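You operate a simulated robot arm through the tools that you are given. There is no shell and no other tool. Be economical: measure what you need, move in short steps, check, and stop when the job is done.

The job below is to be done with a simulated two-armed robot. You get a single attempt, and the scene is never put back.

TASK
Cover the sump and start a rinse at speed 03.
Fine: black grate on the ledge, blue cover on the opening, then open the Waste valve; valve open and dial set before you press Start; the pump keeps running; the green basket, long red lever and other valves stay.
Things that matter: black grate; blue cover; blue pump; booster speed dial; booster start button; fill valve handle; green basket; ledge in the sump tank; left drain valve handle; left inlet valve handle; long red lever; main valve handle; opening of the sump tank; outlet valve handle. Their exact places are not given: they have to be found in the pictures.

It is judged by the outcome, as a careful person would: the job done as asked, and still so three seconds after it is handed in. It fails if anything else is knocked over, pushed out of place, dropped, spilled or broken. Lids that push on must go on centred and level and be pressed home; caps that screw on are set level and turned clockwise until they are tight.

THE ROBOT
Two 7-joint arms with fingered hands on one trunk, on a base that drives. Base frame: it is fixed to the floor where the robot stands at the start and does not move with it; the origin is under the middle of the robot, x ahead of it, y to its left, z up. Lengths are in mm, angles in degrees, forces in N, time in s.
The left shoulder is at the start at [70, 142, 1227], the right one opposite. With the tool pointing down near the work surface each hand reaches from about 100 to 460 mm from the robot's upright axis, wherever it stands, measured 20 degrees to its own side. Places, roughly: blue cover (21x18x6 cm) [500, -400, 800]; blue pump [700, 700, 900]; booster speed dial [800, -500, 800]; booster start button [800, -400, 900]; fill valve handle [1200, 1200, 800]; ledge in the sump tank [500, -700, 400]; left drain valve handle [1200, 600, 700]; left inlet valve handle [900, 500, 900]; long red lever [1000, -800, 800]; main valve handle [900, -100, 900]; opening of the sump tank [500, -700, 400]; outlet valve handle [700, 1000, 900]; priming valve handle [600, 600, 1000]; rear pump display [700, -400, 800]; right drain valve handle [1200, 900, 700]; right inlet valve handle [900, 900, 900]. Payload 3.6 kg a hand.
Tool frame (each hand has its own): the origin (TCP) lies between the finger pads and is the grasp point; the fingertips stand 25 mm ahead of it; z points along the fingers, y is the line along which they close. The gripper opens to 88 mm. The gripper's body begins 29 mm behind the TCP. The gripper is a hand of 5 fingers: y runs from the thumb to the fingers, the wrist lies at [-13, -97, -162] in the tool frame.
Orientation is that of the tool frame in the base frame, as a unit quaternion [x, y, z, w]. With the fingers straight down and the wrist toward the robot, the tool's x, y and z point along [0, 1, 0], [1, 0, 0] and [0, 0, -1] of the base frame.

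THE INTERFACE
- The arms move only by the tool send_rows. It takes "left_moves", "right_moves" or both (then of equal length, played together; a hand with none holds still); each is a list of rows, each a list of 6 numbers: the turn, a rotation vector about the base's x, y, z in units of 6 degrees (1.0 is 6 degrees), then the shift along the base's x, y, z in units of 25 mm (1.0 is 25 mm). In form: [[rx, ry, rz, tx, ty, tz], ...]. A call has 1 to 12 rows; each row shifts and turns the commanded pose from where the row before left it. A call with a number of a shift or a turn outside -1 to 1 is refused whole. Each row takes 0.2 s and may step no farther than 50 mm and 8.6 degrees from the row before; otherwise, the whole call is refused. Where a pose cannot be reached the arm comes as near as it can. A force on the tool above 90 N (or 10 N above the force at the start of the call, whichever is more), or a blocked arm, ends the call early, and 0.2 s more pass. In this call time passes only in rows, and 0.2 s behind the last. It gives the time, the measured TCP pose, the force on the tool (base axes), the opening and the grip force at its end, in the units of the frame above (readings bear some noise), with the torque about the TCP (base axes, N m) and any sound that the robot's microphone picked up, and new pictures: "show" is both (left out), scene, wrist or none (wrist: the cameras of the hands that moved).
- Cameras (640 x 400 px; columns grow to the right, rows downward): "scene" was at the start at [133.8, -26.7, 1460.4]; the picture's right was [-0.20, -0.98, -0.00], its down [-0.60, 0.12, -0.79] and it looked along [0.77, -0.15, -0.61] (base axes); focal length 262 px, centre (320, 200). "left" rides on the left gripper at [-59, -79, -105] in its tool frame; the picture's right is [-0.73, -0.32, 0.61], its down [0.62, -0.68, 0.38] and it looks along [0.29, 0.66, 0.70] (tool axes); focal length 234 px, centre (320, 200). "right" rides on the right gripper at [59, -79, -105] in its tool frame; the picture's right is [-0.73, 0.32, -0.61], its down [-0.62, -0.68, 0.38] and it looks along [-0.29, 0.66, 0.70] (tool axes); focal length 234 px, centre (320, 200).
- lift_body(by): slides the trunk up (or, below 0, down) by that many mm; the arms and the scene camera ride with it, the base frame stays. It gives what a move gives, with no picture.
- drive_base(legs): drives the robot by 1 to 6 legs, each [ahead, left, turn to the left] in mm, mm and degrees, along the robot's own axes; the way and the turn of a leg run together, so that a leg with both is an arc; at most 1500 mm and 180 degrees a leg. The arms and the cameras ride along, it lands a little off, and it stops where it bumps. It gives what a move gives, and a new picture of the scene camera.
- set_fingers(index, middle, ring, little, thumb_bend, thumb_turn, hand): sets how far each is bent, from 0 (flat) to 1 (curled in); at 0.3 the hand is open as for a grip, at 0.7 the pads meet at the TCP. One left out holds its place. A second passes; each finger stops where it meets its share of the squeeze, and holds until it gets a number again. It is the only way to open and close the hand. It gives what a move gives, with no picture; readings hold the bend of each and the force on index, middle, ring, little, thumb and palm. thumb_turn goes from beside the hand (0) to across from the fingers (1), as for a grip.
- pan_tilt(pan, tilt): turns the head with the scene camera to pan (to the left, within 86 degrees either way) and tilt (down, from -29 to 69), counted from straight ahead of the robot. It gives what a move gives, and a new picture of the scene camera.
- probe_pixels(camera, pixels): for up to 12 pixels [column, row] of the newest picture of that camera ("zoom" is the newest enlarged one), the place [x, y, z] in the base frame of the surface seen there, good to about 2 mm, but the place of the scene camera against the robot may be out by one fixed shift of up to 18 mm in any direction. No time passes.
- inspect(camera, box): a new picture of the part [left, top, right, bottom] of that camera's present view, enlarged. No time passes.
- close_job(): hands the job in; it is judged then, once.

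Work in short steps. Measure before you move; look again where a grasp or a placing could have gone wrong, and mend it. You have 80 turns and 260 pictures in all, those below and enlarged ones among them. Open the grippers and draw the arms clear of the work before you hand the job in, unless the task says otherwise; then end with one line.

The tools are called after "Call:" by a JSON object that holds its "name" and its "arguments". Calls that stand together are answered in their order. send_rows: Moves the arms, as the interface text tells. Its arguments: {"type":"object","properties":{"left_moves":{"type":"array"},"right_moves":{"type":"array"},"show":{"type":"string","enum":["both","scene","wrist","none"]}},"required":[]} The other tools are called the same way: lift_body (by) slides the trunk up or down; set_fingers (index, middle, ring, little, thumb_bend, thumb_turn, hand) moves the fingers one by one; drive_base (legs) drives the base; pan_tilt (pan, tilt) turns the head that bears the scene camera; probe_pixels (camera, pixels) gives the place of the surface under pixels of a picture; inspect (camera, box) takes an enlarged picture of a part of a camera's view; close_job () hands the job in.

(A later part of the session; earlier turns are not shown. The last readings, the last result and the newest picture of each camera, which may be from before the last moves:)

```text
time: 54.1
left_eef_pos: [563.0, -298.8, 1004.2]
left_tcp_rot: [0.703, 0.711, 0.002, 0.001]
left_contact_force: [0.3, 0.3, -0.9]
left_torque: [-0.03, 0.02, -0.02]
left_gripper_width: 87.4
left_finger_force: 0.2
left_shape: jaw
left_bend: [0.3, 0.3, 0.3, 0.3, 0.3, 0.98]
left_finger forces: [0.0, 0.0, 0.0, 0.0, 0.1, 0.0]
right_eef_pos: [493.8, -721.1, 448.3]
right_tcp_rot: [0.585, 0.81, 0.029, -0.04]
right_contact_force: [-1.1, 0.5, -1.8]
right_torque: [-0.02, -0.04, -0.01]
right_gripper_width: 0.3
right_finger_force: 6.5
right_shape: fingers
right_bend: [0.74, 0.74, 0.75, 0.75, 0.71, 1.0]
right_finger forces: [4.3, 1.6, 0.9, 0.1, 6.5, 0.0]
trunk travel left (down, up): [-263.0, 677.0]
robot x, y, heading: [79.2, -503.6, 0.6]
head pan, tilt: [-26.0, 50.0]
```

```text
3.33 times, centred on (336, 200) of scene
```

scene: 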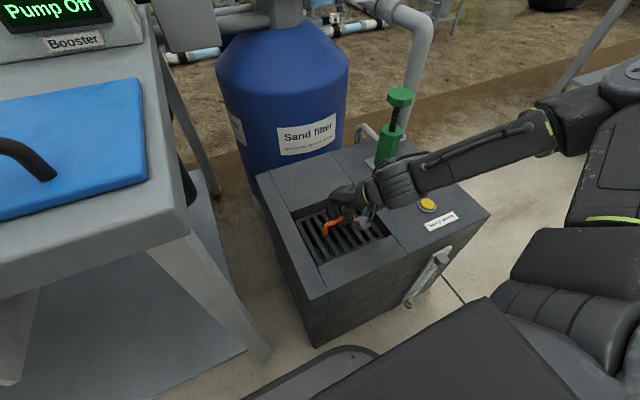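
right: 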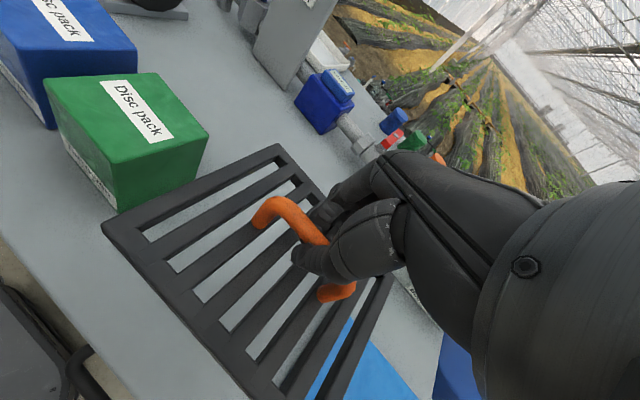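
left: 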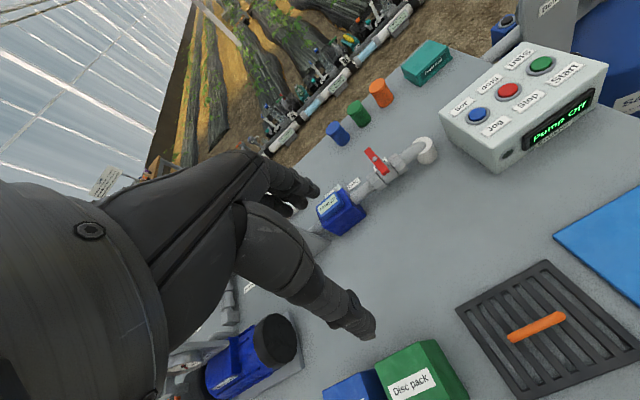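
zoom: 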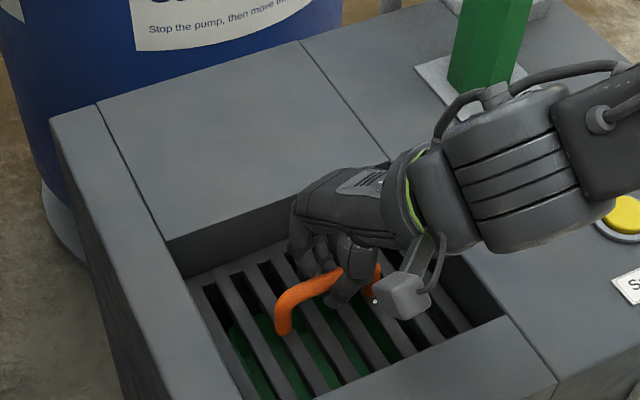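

No contact yet. I continue down in 5 mm steps.

Call:
{"name": "send_rows", "arguments": {"right_moves": [[0, 0, 0, 0, 0, -0.2], [0, 0, 0, 0, 0, -0.2]], "show": "none"}}

Call:
{"name": "send_rows", "arguments": {"right_moves": [[0, 0, 0, 0, 0, -0.2], [0, 0, 0, 0, 0, -0.2]], "show": "none"}}

Call:
{"name": "inspect", "arguments": {"camera": "scene", "box": [240, 140, 432, 260]}}

```text
time: 54.7
left_eef_pos: [563.3, -297.7, 1003.6]
left_tcp_rot: [0.703, 0.711, 0.001, 0.001]
left_contact_force: [0.0, -0.6, -0.7]
left_torque: [0.0, 0.01, -0.01]
left_gripper_width: 87.9
left_finger_force: 0.1
left_shape: jaw
left_bend: [0.3, 0.3, 0.3, 0.3, 0.3, 0.98]
left_finger forces: [0.0, 0.0, 0.0, 0.0, 0.1, 0.1]
right_eef_pos: [493.6, -724.2, 438.0]
right_tcp_rot: [0.585, 0.81, 0.028, -0.041]
right_contact_force: [-0.4, 1.0, -2.5]
right_torque: [0.01, -0.03, 0.0]
right_gripper_width: 0.0
right_finger_force: 6.3
right_shape: fingers
right_bend: [0.74, 0.74, 0.75, 0.75, 0.71, 1.0]
right_finger forces: [4.0, 1.5, 1.1, 0.0, 6.5, 0.0]
trunk travel left (down, up): [-263.0, 677.0]
robot x, y, heading: [80.5, -505.0, 0.6]
head pan, tilt: [-26.0, 50.0]
```

```text
time: 55.3
left_eef_pos: [562.4, -297.9, 1003.2]
left_tcp_rot: [0.703, 0.711, 0.002, 0.002]
left_contact_force: [0.7, 0.6, 0.4]
left_torque: [0.0, 0.01, 0.01]
left_gripper_width: 87.7
left_finger_force: 0.2
left_shape: jaw
left_bend: [0.3, 0.3, 0.3, 0.3, 0.3, 0.98]
left_finger forces: [0.0, 0.0, 0.0, 0.1, 0.0, 0.1]
right_eef_pos: [493.6, -723.6, 429.3]
right_tcp_rot: [0.585, 0.81, 0.029, -0.04]
right_contact_force: [-0.8, -0.2, 0.3]
right_torque: [-0.02, 0.01, 0.0]
right_gripper_width: 0.2
right_finger_force: 0.5
right_shape: fingers
right_bend: [0.74, 0.75, 0.75, 0.75, 0.71, 1.0]
right_finger forces: [0.1, 0.0, 0.0, 0.1, 0.4, 0.0]
trunk travel left (down, up): [-263.0, 677.0]
robot x, y, heading: [81.6, -501.0, 0.6]
head pan, tilt: [-26.0, 50.0]
```

```text
3.33 times, centred on (336, 200) of scene
```

zoom: 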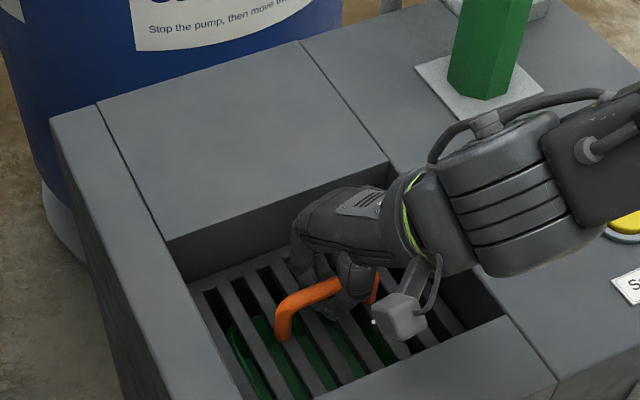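

The weight has come off the fingers: the grate rests. I open gently and check that it is level before lifting away.

Call:
{"name": "set_fingers", "arguments": {"hand": "right", "index": 0.45, "middle": 0.45, "ring": 0.45, "little": 0.45, "thumb_bend": 0.45}}

Call:
{"name": "inspect", "arguments": {"camera": "scene", "box": [240, 140, 432, 260]}}

Call:
{"name": "probe_pixels", "arguments": {"camera": "zoom", "pixels": [[195, 290], [283, 252], [330, 370], [450, 300], [470, 320], [265, 262], [215, 285], [190, 275], [235, 330], [480, 310]]}}

```text
time: 56.3
left_eef_pos: [562.6, -298.2, 1003.0]
left_tcp_rot: [0.704, 0.71, 0.002, 0.002]
left_contact_force: [0.5, -0.1, -0.3]
left_torque: [0.03, 0.03, -0.02]
left_gripper_width: 87.7
left_finger_force: 0.1
left_shape: jaw
left_bend: [0.3, 0.3, 0.3, 0.3, 0.3, 0.98]
left_finger forces: [0.0, 0.1, 0.0, 0.0, 0.0, 0.0]
right_eef_pos: [492.6, -722.8, 427.7]
right_tcp_rot: [0.585, 0.81, 0.028, -0.04]
right_contact_force: [-0.4, 0.1, -0.1]
right_torque: [-0.02, -0.03, 0.01]
right_gripper_width: 52.3
right_finger_force: 0.1
right_shape: fingers
right_bend: [0.45, 0.45, 0.45, 0.45, 0.45, 0.99]
right_finger forces: [0.1, 0.0, 0.0, 0.0, 0.0, 0.1]
trunk travel left (down, up): [-263.0, 677.0]
robot x, y, heading: [84.4, -500.9, 0.6]
head pan, tilt: [-26.0, 50.0]
```

```text
3.33 times, centred on (336, 200) of scene
```

zoom: 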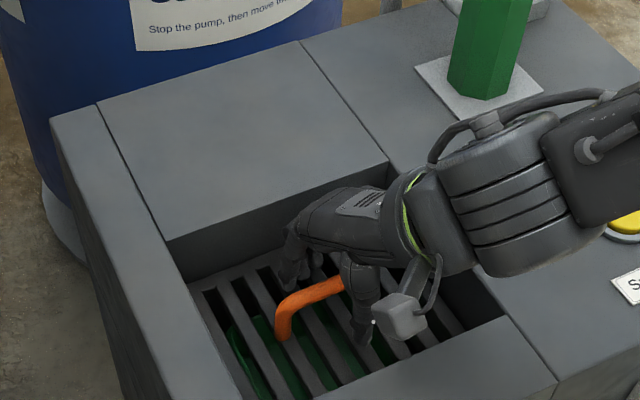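

```text
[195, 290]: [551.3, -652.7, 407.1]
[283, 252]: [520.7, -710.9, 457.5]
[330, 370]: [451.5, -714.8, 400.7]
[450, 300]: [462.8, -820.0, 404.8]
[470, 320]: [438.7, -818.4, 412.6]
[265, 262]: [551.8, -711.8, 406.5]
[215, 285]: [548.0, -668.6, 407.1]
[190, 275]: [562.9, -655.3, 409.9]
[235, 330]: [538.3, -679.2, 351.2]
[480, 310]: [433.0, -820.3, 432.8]
```

It rests level at ~407 (scene z). I raise the hand straight out by 200 mm and look.

Call:
{"name": "send_rows", "arguments": {"right_moves": [[0, 0, 0, 0, 0, 0.5], [0, 0, 0, 0, 0, 0.8], [0, 0, 0, 0, 0, 1], [0, 0, 0, 0, 0, 1], [0, 0, 0, 0, 0, 1], [0, 0, 0, 0, 0, 1], [0, 0, 0, 0, 0, 1], [0, 0, 0, 0, 0, 1], [0, 0, 0, 0, 0, 1]], "show": "scene"}}

Call:
{"name": "inspect", "arguments": {"camera": "scene", "box": [240, 140, 432, 260]}}

```text
time: 58.3
left_eef_pos: [562.7, -297.5, 1003.6]
left_tcp_rot: [0.704, 0.711, 0.002, 0.002]
left_contact_force: [-1.0, 0.0, -0.3]
left_torque: [-0.01, -0.01, -0.02]
left_gripper_width: 87.7
left_finger_force: 0.0
left_shape: jaw
left_bend: [0.3, 0.3, 0.3, 0.3, 0.3, 0.98]
left_finger forces: [0.0, 0.0, 0.0, 0.1, 0.0, 0.0]
right_eef_pos: [491.1, -724.8, 637.0]
right_tcp_rot: [0.584, 0.81, 0.029, -0.04]
right_contact_force: [0.6, -0.2, 1.2]
right_torque: [-0.02, -0.01, -0.02]
right_gripper_width: 52.2
right_finger_force: 0.1
right_shape: fingers
right_bend: [0.45, 0.45, 0.45, 0.45, 0.45, 0.99]
right_finger forces: [0.0, 0.0, 0.1, 0.1, 0.1, 0.0]
trunk travel left (down, up): [-263.0, 677.0]
robot x, y, heading: [77.4, -503.5, 1.0]
head pan, tilt: [-26.0, 50.0]
```

scene: 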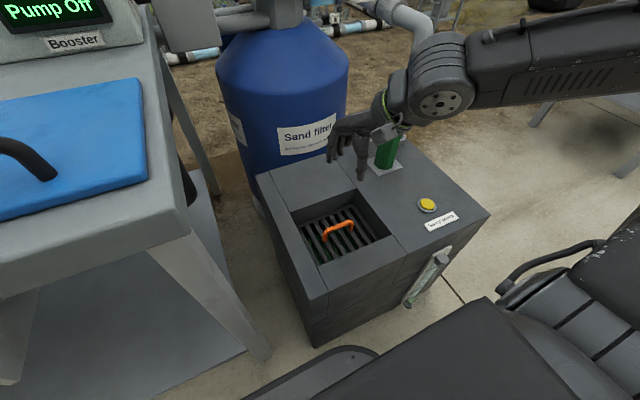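

```text
3.33 times, centred on (336, 200) of scene
```

zoom: 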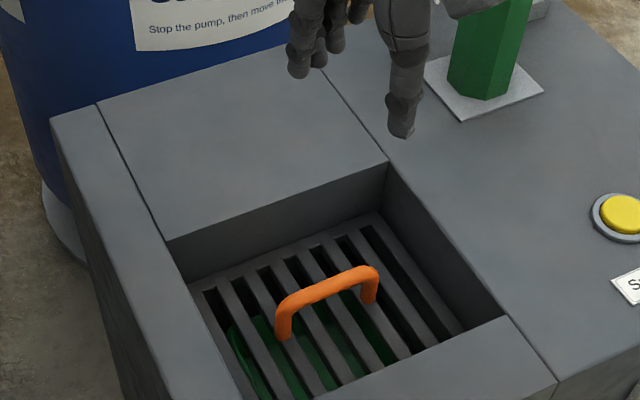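

The grate sits well in its place. Now the cover: I straighten the hand, raise the trunk 330 mm, then drive back 72 and left 353 to bring the hand over the cover's handle.

Call:
{"name": "send_rows", "arguments": {"right_moves": [[0, -0.3, 0, 0, 0, 0.2], [-0.88, 0, 0, 0, 0, 0], [0, 0, -0.99, 0, 0, 0], [0, 0, -0.99, 0, 0, 0], [0, 0, -0.99, 0, 0, 0]], "show": "none"}}

Call:
{"name": "lift_body", "arguments": {"by": 330}}

Call:
{"name": "drive_base", "arguments": {"legs": [[-72, 0, 0], [0, 353, 0]]}}

Call:
{"name": "inspect", "arguments": {"camera": "right", "box": [0, 0, 640, 400]}}

```text
time: 59.5
left_eef_pos: [563.2, -297.0, 1003.7]
left_tcp_rot: [0.703, 0.711, 0.002, 0.002]
left_contact_force: [0.5, -0.4, -0.2]
left_torque: [-0.01, -0.02, 0.01]
left_gripper_width: 87.6
left_finger_force: 0.1
left_shape: jaw
left_bend: [0.3, 0.3, 0.3, 0.3, 0.3, 0.98]
left_finger forces: [0.0, 0.1, 0.0, 0.0, 0.0, 0.0]
right_eef_pos: [492.0, -722.9, 641.1]
right_tcp_rot: [0.704, 0.71, 0.0, 0.001]
right_contact_force: [0.2, -0.3, 0.6]
right_torque: [-0.05, 0.02, -0.01]
right_gripper_width: 52.1
right_finger_force: 0.0
right_shape: fingers
right_bend: [0.45, 0.45, 0.45, 0.45, 0.45, 0.99]
right_finger forces: [0.0, 0.0, 0.0, 0.0, 0.1, 0.0]
trunk travel left (down, up): [-263.0, 677.0]
robot x, y, heading: [80.9, -503.0, 0.5]
head pan, tilt: [-26.0, 50.0]
```

```text
time: 62.7
left_eef_pos: [561.7, -297.8, 1333.9]
left_tcp_rot: [0.703, 0.711, 0.002, 0.001]
left_contact_force: [0.2, 0.2, -0.4]
left_torque: [0.0, 0.03, -0.01]
left_gripper_width: 87.8
left_finger_force: 0.1
left_shape: jaw
left_bend: [0.3, 0.3, 0.3, 0.3, 0.3, 0.98]
left_finger forces: [0.0, 0.1, 0.1, 0.0, 0.0, 0.0]
right_eef_pos: [491.7, -723.7, 971.1]
right_tcp_rot: [0.703, 0.711, 0.0, 0.0]
right_contact_force: [-1.5, -0.1, 0.3]
right_torque: [0.01, -0.02, 0.02]
right_gripper_width: 52.0
right_finger_force: 0.1
right_shape: fingers
right_bend: [0.45, 0.45, 0.45, 0.45, 0.45, 0.99]
right_finger forces: [0.0, 0.0, 0.0, 0.0, 0.0, 0.1]
trunk travel left (down, up): [-593.0, 347.0]
robot x, y, heading: [82.5, -505.7, 0.6]
head pan, tilt: [-26.0, 50.0]
```

```text
time: 65.6
left_eef_pos: [487.3, 52.6, 1333.7]
left_tcp_rot: [0.703, 0.711, 0.002, 0.001]
left_contact_force: [0.4, -0.1, 0.3]
left_torque: [-0.01, 0.0, 0.01]
left_gripper_width: 87.5
left_finger_force: 0.1
left_shape: jaw
left_bend: [0.3, 0.3, 0.3, 0.3, 0.3, 0.98]
left_finger forces: [0.0, 0.1, 0.1, 0.0, 0.1, 0.0]
right_eef_pos: [417.3, -371.1, 969.9]
right_tcp_rot: [0.703, 0.711, 0.0, 0.0]
right_contact_force: [-0.2, 0.0, -0.5]
right_torque: [-0.01, -0.01, 0.01]
right_gripper_width: 52.0
right_finger_force: 0.2
right_shape: fingers
right_bend: [0.45, 0.45, 0.45, 0.45, 0.45, 0.99]
right_finger forces: [0.0, 0.1, 0.0, 0.0, 0.0, 0.0]
trunk travel left (down, up): [-593.0, 347.0]
robot x, y, heading: [5.1, -154.8, 0.6]
head pan, tilt: [-26.0, 50.0]
```

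scene: 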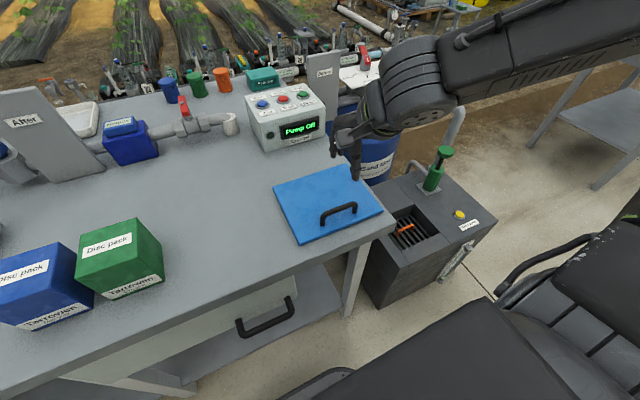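

```text
1.00 times, centred on (320, 200) of right (not enlarged: the box is as wide or as high as the picture)
```

zoom: 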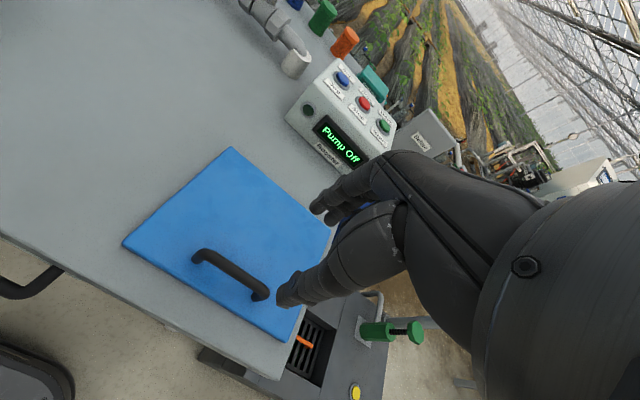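

Hand is above the handle. I probe the handle and cover corners in the fresh wrist zoom.

Call:
{"name": "probe_pixels", "arguments": {"camera": "zoom", "pixels": [[196, 254], [210, 253], [232, 270], [255, 287], [262, 296], [232, 147], [124, 243], [282, 338], [220, 272], [150, 240]]}}

Call:
{"name": "inspect", "arguments": {"camera": "right", "box": [170, 220, 330, 320]}}

```text
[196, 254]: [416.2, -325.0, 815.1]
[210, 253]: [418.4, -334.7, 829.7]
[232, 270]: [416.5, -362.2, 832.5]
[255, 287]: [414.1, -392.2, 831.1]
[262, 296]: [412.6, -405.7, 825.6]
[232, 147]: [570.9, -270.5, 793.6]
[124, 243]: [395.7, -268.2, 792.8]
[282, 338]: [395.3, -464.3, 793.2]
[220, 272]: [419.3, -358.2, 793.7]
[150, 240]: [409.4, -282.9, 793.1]
```

```text
4.00 times, centred on (250, 270) of right
```

zoom: 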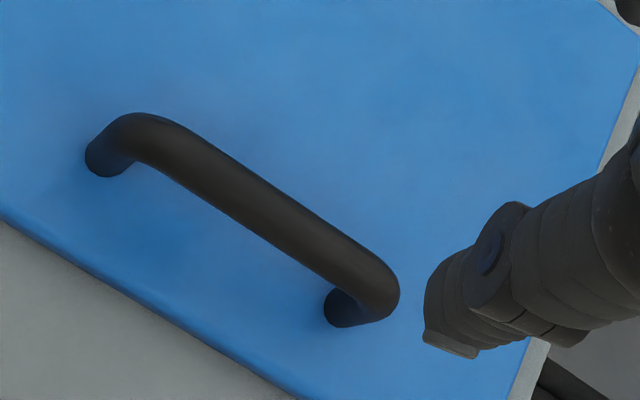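

Bar centre ≈ (416,-368), z 826. From the grate I know the grip settles with the bar at -18° to the hand and 5° tilt, so I pre-turn the hand by +18° yaw and +5° roll, then descend to TCP z≈834.

Call:
{"name": "set_fingers", "arguments": {"hand": "right", "index": 0.38, "middle": 0.38, "ring": 0.38, "little": 0.38, "thumb_bend": 0.38}}

Call:
{"name": "send_rows", "arguments": {"right_moves": [[0, 0, 0.99, 0, 0.1, -0.2], [0, 0, 0.99, 0, 0, -0.5], [0, 0, 0.9, 0, 0, -0.5], [0.8, 0, 0, 0, 0, -0.5], [0, 0, 0, 0, 0, -0.85], [0, 0, 0, 0, 0, -0.95], [0, 0, 0, 0, 0, -0.95], [0, 0, 0, 0, 0, -0.95]], "show": "both"}}

Call:
{"name": "inspect", "arguments": {"camera": "scene", "box": [260, 130, 420, 250]}}

```text
time: 66.6
left_eef_pos: [486.7, 53.6, 1333.6]
left_tcp_rot: [0.703, 0.711, 0.002, 0.002]
left_contact_force: [-1.3, 0.3, -0.1]
left_torque: [-0.05, -0.01, 0.01]
left_gripper_width: 87.5
left_finger_force: 0.0
left_shape: jaw
left_bend: [0.3, 0.3, 0.3, 0.3, 0.3, 0.98]
left_finger forces: [0.1, 0.0, 0.0, 0.0, 0.1, 0.0]
right_eef_pos: [416.8, -371.5, 971.0]
right_tcp_rot: [0.703, 0.711, 0.0, 0.0]
right_contact_force: [0.6, 0.1, -0.6]
right_torque: [0.01, 0.0, 0.0]
right_gripper_width: 67.2
right_finger_force: 0.1
right_shape: fingers
right_bend: [0.38, 0.38, 0.38, 0.38, 0.38, 0.99]
right_finger forces: [0.0, 0.1, 0.1, 0.0, 0.0, 0.0]
trunk travel left (down, up): [-593.0, 347.0]
robot x, y, heading: [5.3, -153.3, 0.5]
head pan, tilt: [-26.0, 50.0]
```

```text
time: 68.4
left_eef_pos: [488.0, 53.7, 1333.6]
left_tcp_rot: [0.703, 0.711, 0.001, 0.001]
left_contact_force: [0.1, -0.6, -0.3]
left_torque: [-0.01, -0.03, 0.0]
left_gripper_width: 87.9
left_finger_force: 0.0
left_shape: jaw
left_bend: [0.3, 0.3, 0.3, 0.3, 0.3, 0.98]
left_finger forces: [0.0, 0.0, 0.0, 0.0, 0.0, 0.1]
right_eef_pos: [416.4, -370.7, 834.3]
right_tcp_rot: [0.587, 0.808, 0.035, -0.026]
right_contact_force: [0.4, 0.1, 0.6]
right_torque: [0.01, 0.01, 0.02]
right_gripper_width: 67.6
right_finger_force: 0.1
right_shape: fingers
right_bend: [0.38, 0.38, 0.38, 0.38, 0.38, 0.99]
right_finger forces: [0.0, 0.0, 0.0, 0.0, 0.0, 0.1]
trunk travel left (down, up): [-593.0, 347.0]
robot x, y, heading: [7.2, -151.1, 0.5]
head pan, tilt: [-26.0, 50.0]
```

scene: 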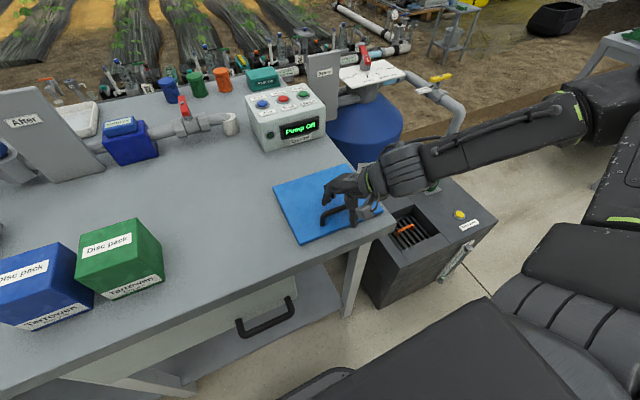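
right: 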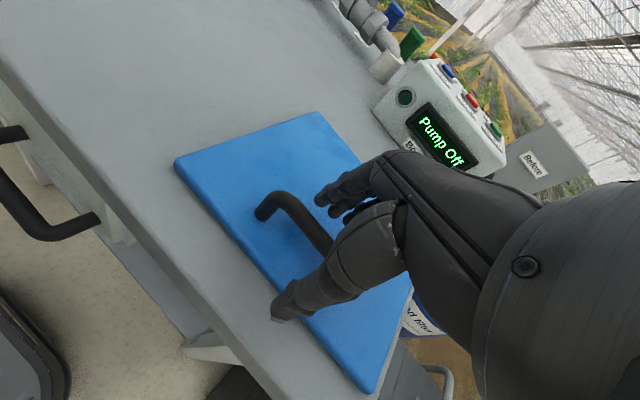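

```text
3.33 times, centred on (340, 190) of scene
```

zoom: 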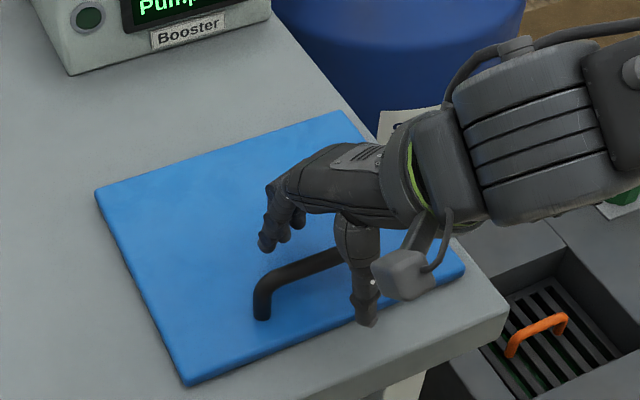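

Bar is between thumb and fingers. I close to 0.78.

Call:
{"name": "set_fingers", "arguments": {"hand": "right", "index": 0.78, "middle": 0.78, "ring": 0.78, "little": 0.78, "thumb_bend": 0.78}}

Call:
{"name": "inspect", "arguments": {"camera": "right", "box": [140, 80, 460, 400]}}

Call:
{"name": "inspect", "arguments": {"camera": "scene", "box": [260, 130, 420, 250]}}

```text
time: 69.4
left_eef_pos: [487.4, 54.1, 1332.2]
left_tcp_rot: [0.703, 0.711, 0.001, 0.0]
left_contact_force: [0.0, -0.6, -0.9]
left_torque: [0.01, -0.01, -0.01]
left_gripper_width: 87.7
left_finger_force: 0.1
left_shape: jaw
left_bend: [0.3, 0.3, 0.3, 0.3, 0.3, 0.98]
left_finger forces: [0.1, 0.0, 0.0, 0.0, 0.0, 0.0]
right_eef_pos: [415.8, -370.1, 834.3]
right_tcp_rot: [0.587, 0.808, 0.035, -0.025]
right_contact_force: [1.1, 0.3, -1.4]
right_torque: [0.05, 0.02, 0.04]
right_gripper_width: 0.1
right_finger_force: 4.6
right_shape: fingers
right_bend: [0.76, 0.77, 0.77, 0.78, 0.72, 1.0]
right_finger forces: [0.0, 2.4, 2.6, 0.8, 4.1, 0.0]
trunk travel left (down, up): [-593.0, 347.0]
robot x, y, heading: [5.0, -151.5, 0.8]
head pan, tilt: [-26.0, 50.0]
```

```text
1.25 times, centred on (300, 240) of right
```

zoom: 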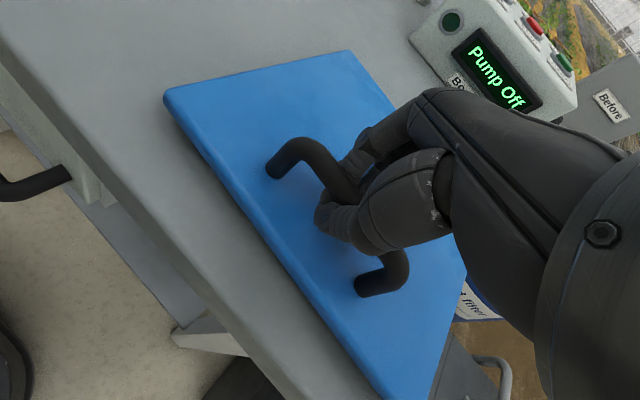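

```text
3.33 times, centred on (340, 190) of scene
```

zoom: 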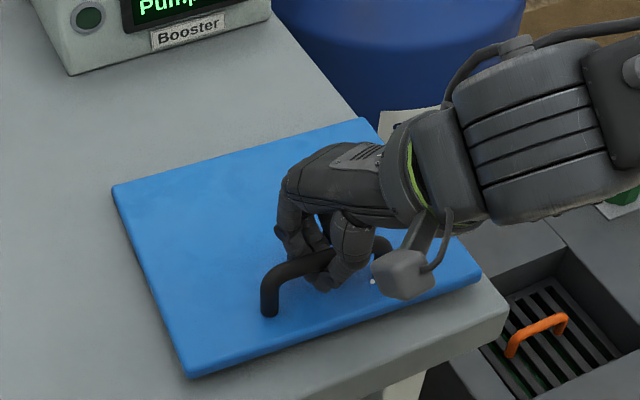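

Grip holds with little yaw. I test-lift 40 mm and look at the droop.

Call:
{"name": "send_rows", "arguments": {"right_moves": [[0, 0, 0, 0, 0, 0.4], [0, 0, 0, 0, 0, 0.6], [0, 0, 0, 0, 0, 0.6]], "show": "both"}}

Call:
{"name": "inspect", "arguments": {"camera": "scene", "box": [260, 130, 420, 250]}}

```text
time: 70.2
left_eef_pos: [487.1, 53.4, 1333.7]
left_tcp_rot: [0.703, 0.711, 0.002, 0.002]
left_contact_force: [-0.4, -0.3, 0.3]
left_torque: [-0.01, 0.02, 0.02]
left_gripper_width: 87.6
left_finger_force: 0.1
left_shape: jaw
left_bend: [0.3, 0.3, 0.3, 0.3, 0.3, 0.98]
left_finger forces: [0.0, 0.0, 0.0, 0.0, 0.1, 0.0]
right_eef_pos: [416.7, -368.0, 875.2]
right_tcp_rot: [0.588, 0.808, 0.035, -0.025]
right_contact_force: [-0.2, -0.9, -3.0]
right_torque: [0.02, 0.02, -0.03]
right_gripper_width: 0.0
right_finger_force: 3.0
right_shape: fingers
right_bend: [0.76, 0.77, 0.77, 0.78, 0.72, 1.0]
right_finger forces: [0.6, 1.7, 1.6, 0.2, 1.3, 0.0]
trunk travel left (down, up): [-593.0, 347.0]
robot x, y, heading: [8.7, -153.2, 0.7]
head pan, tilt: [-26.0, 50.0]
```

scene: 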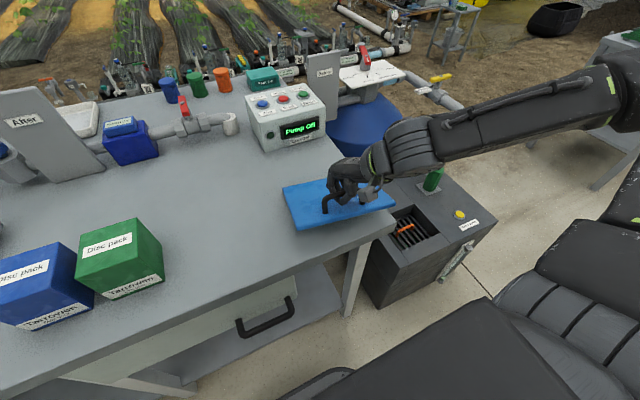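
right: 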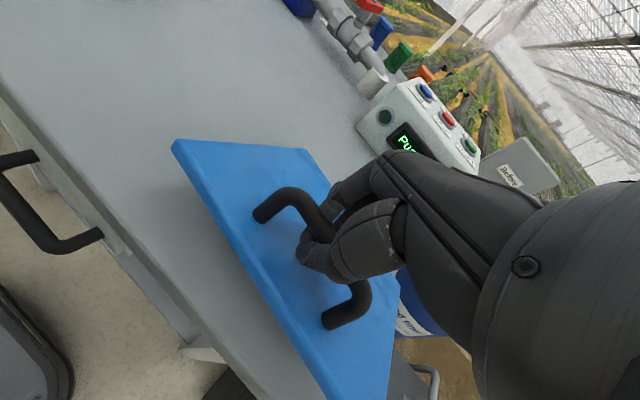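

```text
3.33 times, centred on (340, 190) of scene
```

zoom: 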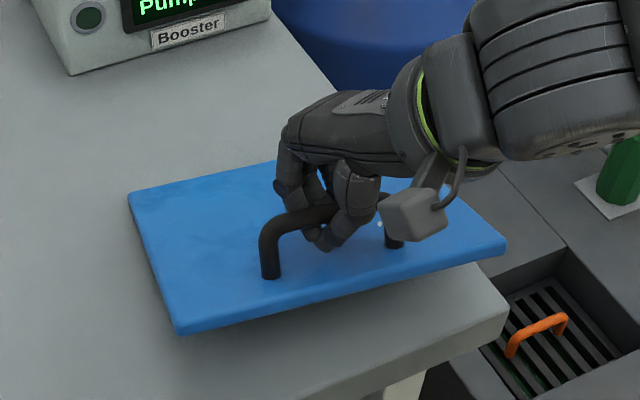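

It droops at the far edge but is held (light, ~3 N). I lift another 140 mm to see the free hang.

Call:
{"name": "send_rows", "arguments": {"right_moves": [[0, 0, 0, 0, 0, 0.7], [0, 0, 0, 0, 0, 0.7], [0, 0, 0, 0, 0, 0.7], [0, 0, 0, 0, 0, 0.7], [0, 0, 0, 0, 0, 0.7], [0, 0, 0, 0, 0, 0.7], [0, 0, 0, 0, 0, 0.7], [0, 0, 0, 0, 0, 0.7]], "show": "both"}}

Call:
{"name": "inspect", "arguments": {"camera": "scene", "box": [240, 70, 432, 220]}}

```text
time: 72.0
left_eef_pos: [486.1, 53.4, 1333.2]
left_tcp_rot: [0.703, 0.711, 0.002, 0.001]
left_contact_force: [0.6, -0.4, 0.4]
left_torque: [-0.01, 0.0, 0.01]
left_gripper_width: 87.6
left_finger_force: 0.1
left_shape: jaw
left_bend: [0.3, 0.3, 0.3, 0.3, 0.3, 0.98]
left_finger forces: [0.1, 0.0, 0.0, 0.0, 0.0, 0.1]
right_eef_pos: [417.8, -369.0, 1016.5]
right_tcp_rot: [0.586, 0.809, 0.035, -0.025]
right_contact_force: [-0.1, 0.6, -2.9]
right_torque: [0.03, -0.02, 0.02]
right_gripper_width: 0.0
right_finger_force: 2.5
right_shape: fingers
right_bend: [0.76, 0.77, 0.78, 0.78, 0.72, 1.0]
right_finger forces: [0.8, 1.8, 1.1, 0.5, 1.1, 0.0]
trunk travel left (down, up): [-593.0, 347.0]
robot x, y, heading: [4.6, -154.6, 0.7]
head pan, tilt: [-26.0, 50.0]
```

scene: 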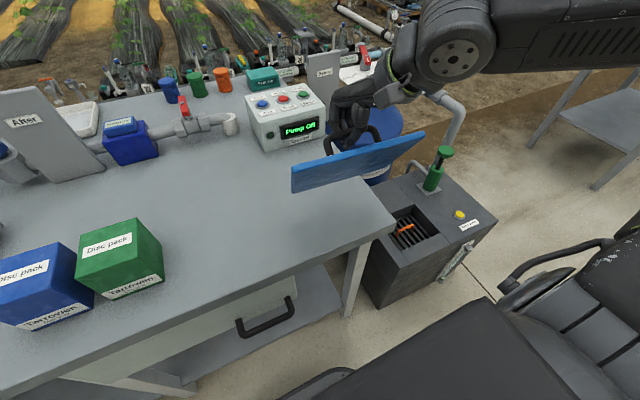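
right: 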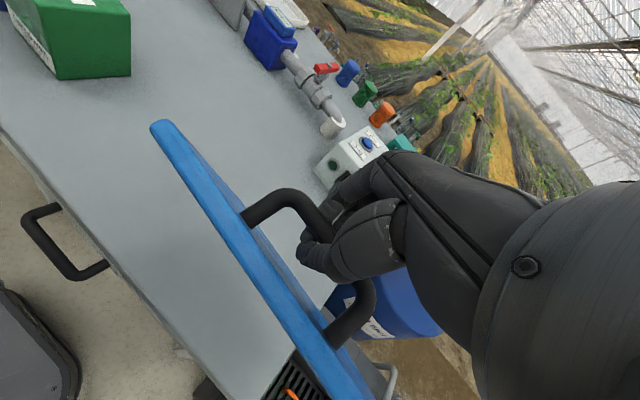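

```text
2.67 times, centred on (336, 145) of scene
```

zoom: 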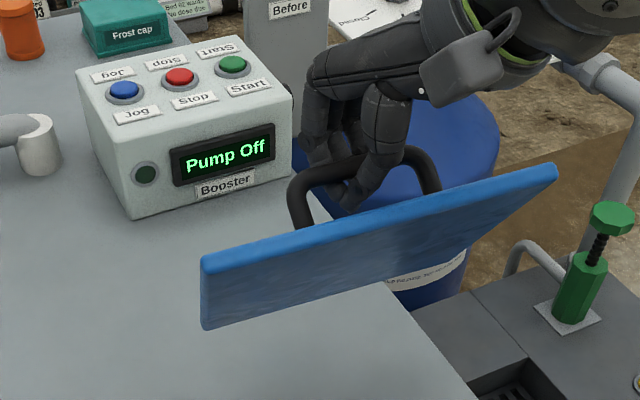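

The cover hangs hinge-like about its bar (~60° nose-down), securely hooked; I will lay it hinge-wise: far edge first, then lower the bar. I drive right 375 mm, then measure the hang.

Call:
{"name": "drive_base", "arguments": {"legs": [[0, -375, 0]]}}

Call:
{"name": "inspect", "arguments": {"camera": "right", "box": [0, 0, 640, 400]}}

Call:
{"name": "inspect", "arguments": {"camera": "scene", "box": [240, 70, 432, 220]}}

```text
time: 74.5
left_eef_pos: [491.5, -328.7, 1333.6]
left_tcp_rot: [0.702, 0.712, 0.001, 0.001]
left_contact_force: [-0.1, 0.8, -0.7]
left_torque: [0.02, 0.02, 0.07]
left_gripper_width: 87.7
left_finger_force: 0.1
left_shape: jaw
left_bend: [0.3, 0.3, 0.3, 0.3, 0.3, 0.98]
left_finger forces: [0.0, 0.0, 0.0, 0.0, 0.0, 0.0]
right_eef_pos: [423.0, -749.8, 1015.6]
right_tcp_rot: [0.586, 0.809, 0.034, -0.024]
right_contact_force: [0.2, 0.0, -3.0]
right_torque: [0.03, -0.06, -0.02]
right_gripper_width: 0.1
right_finger_force: 2.4
right_shape: fingers
right_bend: [0.76, 0.77, 0.78, 0.78, 0.72, 1.0]
right_finger forces: [0.8, 1.8, 1.1, 0.5, 1.1, 0.1]
trunk travel left (down, up): [-593.0, 347.0]
robot x, y, heading: [7.8, -535.9, 1.0]
head pan, tilt: [-26.0, 50.0]
```

scene: 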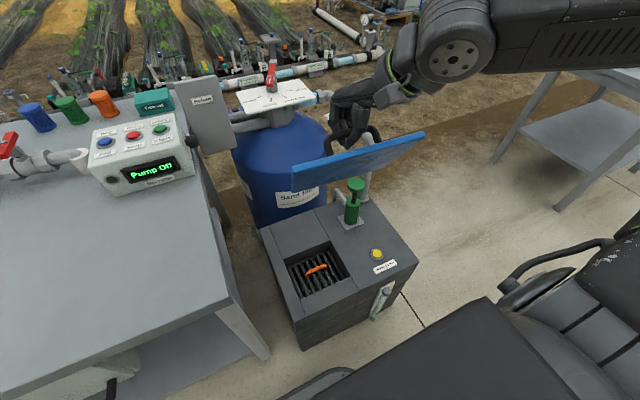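

```text
1.00 times, centred on (320, 200) of right (not enlarged: the box is as wide or as high as the picture)
```

zoom: 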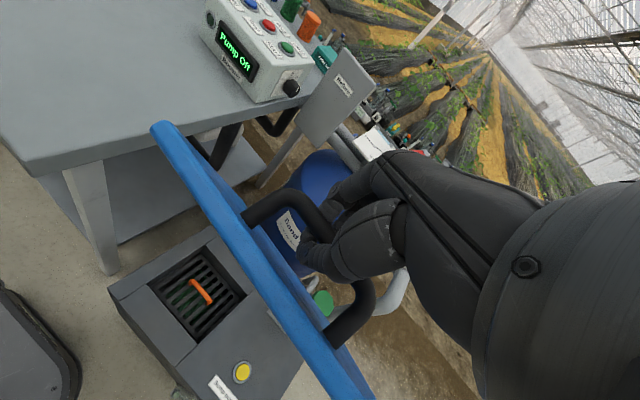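

```text
2.67 times, centred on (336, 145) of scene
```

zoom: 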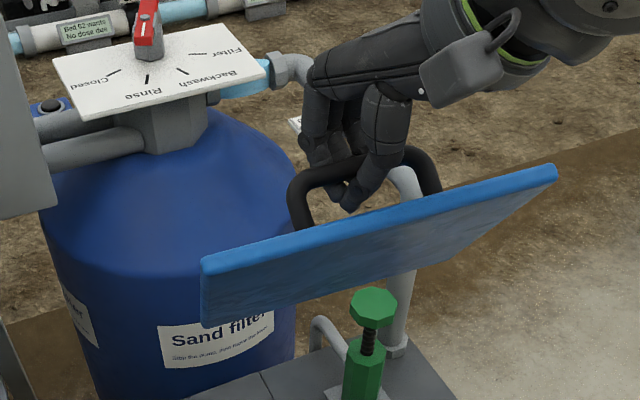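

I probe the hanging plate's corners.

Call:
{"name": "probe_pixels", "arguments": {"camera": "zoom", "pixels": [[206, 270], [550, 175], [210, 322], [480, 235], [380, 205], [375, 270], [290, 205], [432, 185]]}}

```text
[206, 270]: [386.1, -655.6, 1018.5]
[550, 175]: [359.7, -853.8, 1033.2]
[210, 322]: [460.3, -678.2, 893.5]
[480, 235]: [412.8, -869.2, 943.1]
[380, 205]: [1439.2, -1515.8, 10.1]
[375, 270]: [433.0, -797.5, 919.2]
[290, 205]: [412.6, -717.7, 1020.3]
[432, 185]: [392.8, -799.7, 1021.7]
```

Plate is yawed -7.5° and its right end is 4° high. I correct both, shift +24 mm in y, and then lower the trunk 330 mm and re-measure.

Call:
{"name": "send_rows", "arguments": {"right_moves": [[0, 0, 0.62, 0, 0.3, 0], [0, 0, 0.62, 0, 0.3, 0], [0.7, 0, 0, 0, 0.36, 0]], "show": "none"}}

Call:
{"name": "lift_body", "arguments": {"by": -300}}

Call:
{"name": "drive_base", "arguments": {"legs": [[95, 0, 0]]}}

Call:
{"name": "inspect", "arguments": {"camera": "scene", "box": [220, 60, 432, 220]}}

```text
time: 75.2
left_eef_pos: [490.5, -328.8, 1332.9]
left_tcp_rot: [0.703, 0.712, 0.001, 0.001]
left_contact_force: [0.1, 0.4, -0.1]
left_torque: [0.03, 0.01, 0.0]
left_gripper_width: 87.8
left_finger_force: 0.1
left_shape: jaw
left_bend: [0.3, 0.3, 0.3, 0.3, 0.3, 0.98]
left_finger forces: [0.1, 0.0, 0.0, 0.0, 0.0, 0.0]
right_eef_pos: [424.2, -728.0, 1016.1]
right_tcp_rot: [0.531, 0.844, 0.064, -0.046]
right_contact_force: [0.6, 0.9, -2.6]
right_torque: [-0.01, 0.02, -0.02]
right_gripper_width: 0.0
right_finger_force: 3.5
right_shape: fingers
right_bend: [0.76, 0.77, 0.78, 0.78, 0.72, 1.0]
right_finger forces: [1.0, 1.8, 0.8, 0.5, 1.4, 0.1]
trunk travel left (down, up): [-593.0, 347.0]
robot x, y, heading: [13.5, -532.2, 1.0]
head pan, tilt: [-26.0, 50.0]
```

```text
time: 78.2
left_eef_pos: [491.7, -329.0, 1034.4]
left_tcp_rot: [0.702, 0.713, 0.0, 0.002]
left_contact_force: [-0.9, -0.1, 0.4]
left_torque: [0.01, 0.01, -0.01]
left_gripper_width: 87.9
left_finger_force: 0.0
left_shape: jaw
left_bend: [0.3, 0.3, 0.3, 0.3, 0.3, 0.98]
left_finger forces: [0.1, 0.0, 0.1, 0.1, 0.1, 0.0]
right_eef_pos: [423.2, -727.5, 715.4]
right_tcp_rot: [0.532, 0.843, 0.063, -0.046]
right_contact_force: [0.9, 0.5, -3.5]
right_torque: [0.01, -0.02, 0.04]
right_gripper_width: 0.0
right_finger_force: 2.3
right_shape: fingers
right_bend: [0.76, 0.77, 0.78, 0.78, 0.72, 1.0]
right_finger forces: [0.7, 1.7, 0.9, 0.5, 1.4, 0.0]
trunk travel left (down, up): [-293.0, 647.0]
robot x, y, heading: [10.8, -535.7, 0.8]
head pan, tilt: [-26.0, 50.0]
```

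```text
time: 79.5
left_eef_pos: [577.6, -321.6, 1033.9]
left_tcp_rot: [0.7, 0.714, 0.001, 0.001]
left_contact_force: [-0.5, 0.5, -0.5]
left_torque: [-0.05, -0.03, -0.01]
left_gripper_width: 87.7
left_finger_force: 0.0
left_shape: jaw
left_bend: [0.3, 0.3, 0.3, 0.3, 0.3, 0.98]
left_finger forces: [0.0, 0.0, 0.0, 0.0, 0.0, 0.0]
right_eef_pos: [510.5, -723.5, 715.9]
right_tcp_rot: [0.53, 0.844, 0.063, -0.046]
right_contact_force: [0.7, -0.2, -2.5]
right_torque: [0.03, -0.03, 0.01]
right_gripper_width: 0.0
right_finger_force: 1.6
right_shape: fingers
right_bend: [0.76, 0.77, 0.78, 0.78, 0.72, 1.0]
right_finger forces: [0.4, 0.0, 1.0, 0.0, 1.8, 0.1]
trunk travel left (down, up): [-293.0, 647.0]
robot x, y, heading: [95.7, -531.2, 1.0]
head pan, tilt: [-26.0, 50.0]
stopped in leg 1: the robot was blocked; the commanded pose is now the measured one
```

scene: 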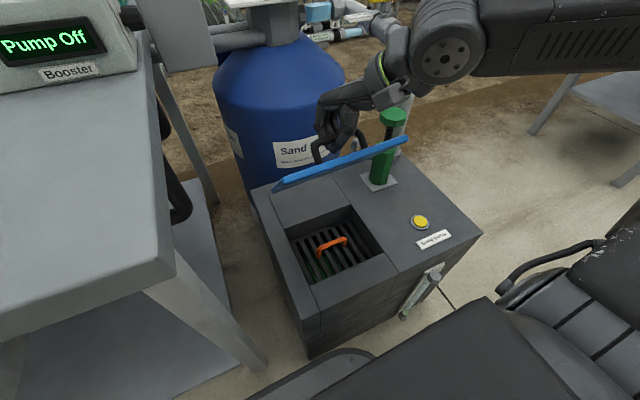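

```text
2.50 times, centred on (326, 140) of scene
```

zoom: 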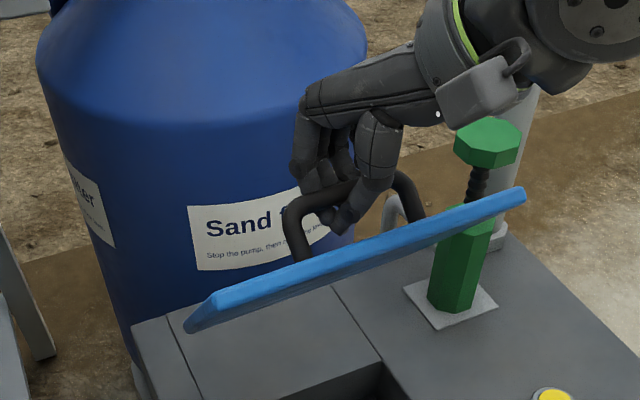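

The base bumped at x≈96. I check whether the tank moved, and back off a little.

Call:
{"name": "probe_pixels", "arguments": {"camera": "scene", "pixels": [[290, 231], [317, 285], [384, 251], [352, 207], [345, 265], [315, 310], [419, 222], [375, 182], [320, 352], [360, 280]]}}

Call:
{"name": "drive_base", "arguments": {"legs": [[-10, 0, -1]]}}

Call:
{"name": "inspect", "arguments": {"camera": "scene", "box": [240, 140, 432, 290]}}

```text
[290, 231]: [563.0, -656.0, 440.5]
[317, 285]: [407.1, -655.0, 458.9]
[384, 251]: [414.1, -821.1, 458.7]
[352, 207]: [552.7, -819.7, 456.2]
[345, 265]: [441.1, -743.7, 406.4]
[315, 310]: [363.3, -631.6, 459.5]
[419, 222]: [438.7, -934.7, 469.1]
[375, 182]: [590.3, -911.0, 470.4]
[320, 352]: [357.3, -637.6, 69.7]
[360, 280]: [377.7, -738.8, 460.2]
```

```text
time: 80.2
left_eef_pos: [571.2, -331.5, 1033.3]
left_tcp_rot: [0.707, 0.707, 0.002, 0.002]
left_contact_force: [0.9, 0.1, 0.2]
left_torque: [-0.04, 0.0, -0.03]
left_gripper_width: 87.8
left_finger_force: 0.1
left_shape: jaw
left_bend: [0.3, 0.3, 0.3, 0.3, 0.3, 0.98]
left_finger forces: [0.0, 0.0, 0.0, 0.0, 0.0, 0.0]
right_eef_pos: [497.1, -730.3, 717.4]
right_tcp_rot: [0.538, 0.839, 0.065, -0.046]
right_contact_force: [0.1, -0.7, -3.5]
right_torque: [0.03, -0.01, -0.01]
right_gripper_width: 0.0
right_finger_force: 2.9
right_shape: fingers
right_bend: [0.76, 0.77, 0.78, 0.78, 0.72, 1.0]
right_finger forces: [0.6, 1.7, 0.9, 0.4, 1.5, 0.1]
trunk travel left (down, up): [-293.0, 647.0]
robot x, y, heading: [87.6, -531.7, 0.1]
head pan, tilt: [-26.0, 50.0]
```

scene: 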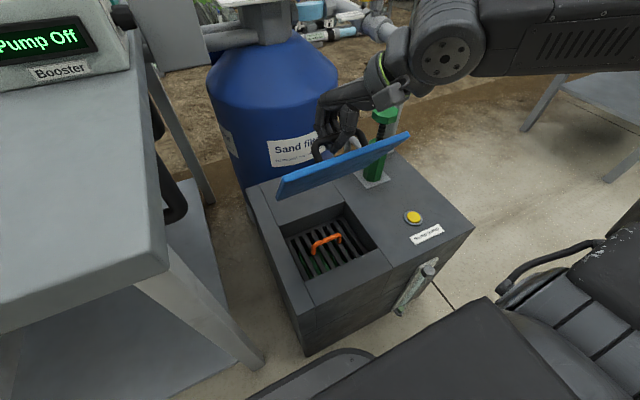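

```text
2.67 times, centred on (336, 215) of scene
```

zoom: 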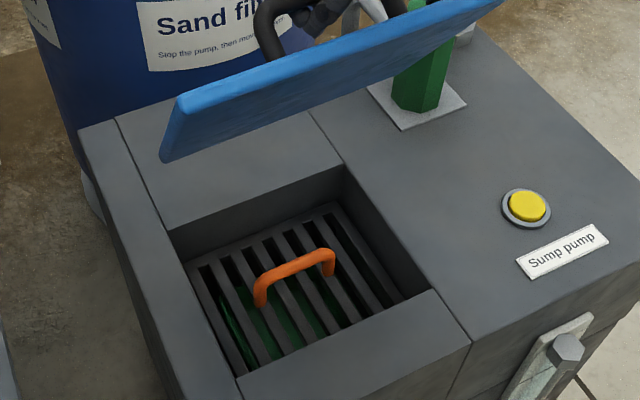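

The tank is unmoved (button still at (438,-934)). I probe the hanging plate again.

Call:
{"name": "inspect", "arguments": {"camera": "scene", "box": [260, 90, 436, 220]}}

Call:
{"name": "probe_pixels", "arguments": {"camera": "scene", "pixels": [[281, 182], [407, 136], [279, 196], [340, 165], [338, 172], [310, 172], [380, 150], [395, 150]]}}

```text
3.08 times, centred on (348, 155) of scene
```

zoom: 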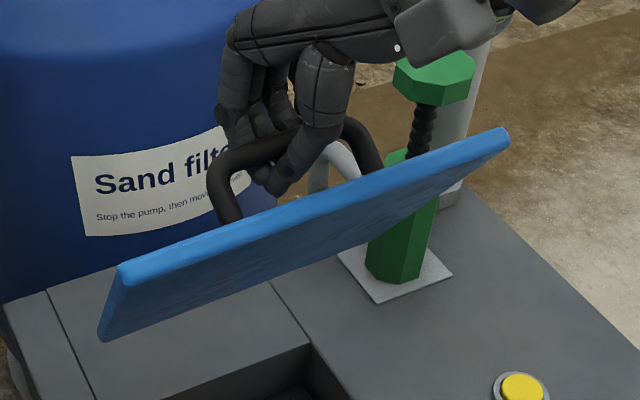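

```text
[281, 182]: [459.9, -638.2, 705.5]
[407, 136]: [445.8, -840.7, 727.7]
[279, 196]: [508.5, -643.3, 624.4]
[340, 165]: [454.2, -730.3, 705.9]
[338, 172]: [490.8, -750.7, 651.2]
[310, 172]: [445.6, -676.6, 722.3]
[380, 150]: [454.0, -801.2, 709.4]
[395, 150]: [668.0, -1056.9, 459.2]
```

Plate hangs at ~56° with near-zero yaw, right end ~2° high. I check the wrist's clearance to the green plunger before moving ahead.

Call:
{"name": "probe_pixels", "arguments": {"camera": "scene", "pixels": [[445, 65], [520, 40], [392, 98], [470, 80], [378, 115], [440, 85], [384, 113]]}}

Call:
{"name": "send_rows", "arguments": {"right_moves": [[0.3, 0, 0, 0.5, 0.17, 0], [0, 0, 0, 0.75, 0.17, 0], [0, 0, 0, 0.75, 0, -0.5]], "show": "scene"}}

```text
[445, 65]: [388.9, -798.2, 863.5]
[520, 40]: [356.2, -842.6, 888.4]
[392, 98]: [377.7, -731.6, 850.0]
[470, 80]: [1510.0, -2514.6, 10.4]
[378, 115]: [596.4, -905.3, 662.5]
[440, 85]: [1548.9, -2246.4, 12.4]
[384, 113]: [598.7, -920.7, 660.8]
```

```text
time: 81.0
left_eef_pos: [571.9, -331.9, 1032.9]
left_tcp_rot: [0.707, 0.707, 0.0, 0.0]
left_contact_force: [0.9, 0.4, 0.9]
left_torque: [-0.01, 0.02, -0.03]
left_gripper_width: 87.8
left_finger_force: 0.2
left_shape: jaw
left_bend: [0.3, 0.3, 0.3, 0.3, 0.3, 0.98]
left_finger forces: [0.1, 0.1, 0.1, 0.1, 0.0, 0.0]
right_eef_pos: [549.9, -720.4, 703.1]
right_tcp_rot: [0.537, 0.838, 0.076, -0.055]
right_contact_force: [0.0, 0.8, -3.3]
right_torque: [-0.05, -0.04, -0.03]
right_gripper_width: 0.1
right_finger_force: 2.7
right_shape: fingers
right_bend: [0.76, 0.77, 0.78, 0.78, 0.72, 1.0]
right_finger forces: [0.6, 1.8, 0.7, 0.5, 1.6, 0.1]
trunk travel left (down, up): [-293.0, 647.0]
robot x, y, heading: [87.3, -530.5, 0.1]
head pan, tilt: [-26.0, 50.0]
```

scene: 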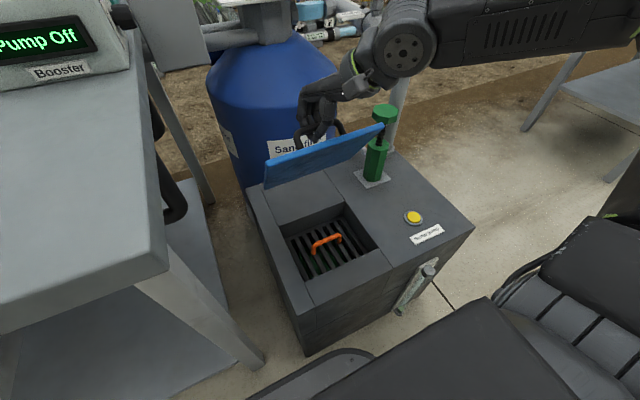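

Reach is fine. I descend 88 mm toward contact of the far edge.

Call:
{"name": "send_rows", "arguments": {"right_moves": [[0, 0, 0, 0, 0, -0.9], [0, 0, 0, 0, 0, -0.9], [0, 0, 0, 0, 0, -0.9], [0, 0, 0, 0, 0, -0.8]], "show": "both"}}

Call:
{"name": "inspect", "arguments": {"camera": "scene", "box": [240, 100, 432, 250]}}

```text
time: 82.0
left_eef_pos: [571.2, -331.4, 1031.1]
left_tcp_rot: [0.707, 0.707, 0.001, 0.002]
left_contact_force: [0.2, 0.2, 0.9]
left_torque: [0.03, -0.01, 0.02]
left_gripper_width: 87.6
left_finger_force: 0.1
left_shape: jaw
left_bend: [0.3, 0.3, 0.3, 0.3, 0.3, 0.98]
left_finger forces: [0.0, 0.1, 0.0, 0.0, 0.1, 0.1]
right_eef_pos: [547.6, -722.1, 615.9]
right_tcp_rot: [0.537, 0.838, 0.077, -0.056]
right_contact_force: [-0.2, 0.8, -2.5]
right_torque: [0.05, -0.03, 0.0]
right_gripper_width: 0.0
right_finger_force: 2.6
right_shape: fingers
right_bend: [0.76, 0.77, 0.78, 0.78, 0.72, 1.0]
right_finger forces: [0.6, 1.8, 0.8, 0.5, 1.5, 0.1]
trunk travel left (down, up): [-293.0, 647.0]
robot x, y, heading: [85.7, -532.4, 0.0]
head pan, tilt: [-26.0, 50.0]
```

scene: 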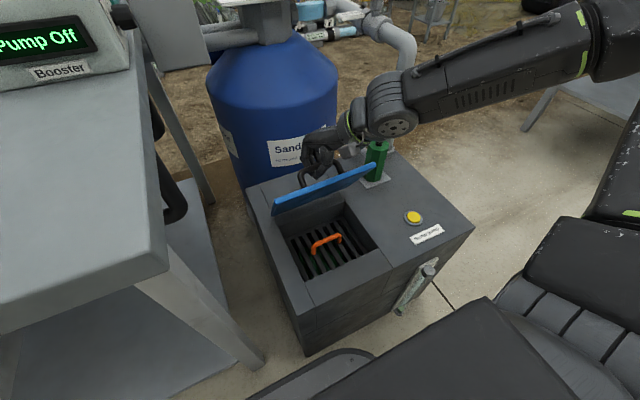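
right: 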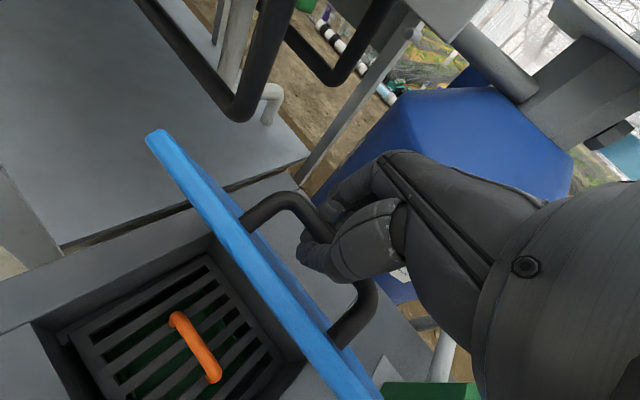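

```text
2.67 times, centred on (336, 175) of scene
```

zoom: 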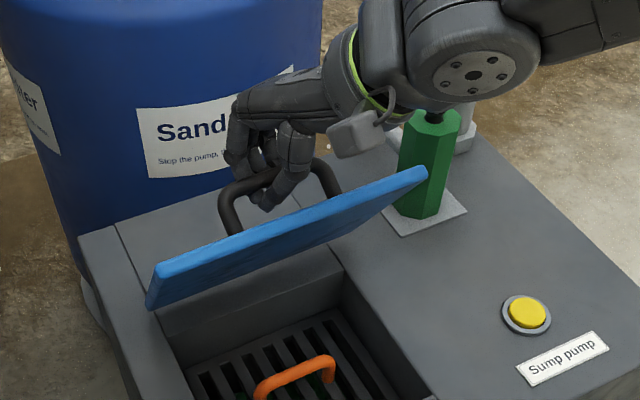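

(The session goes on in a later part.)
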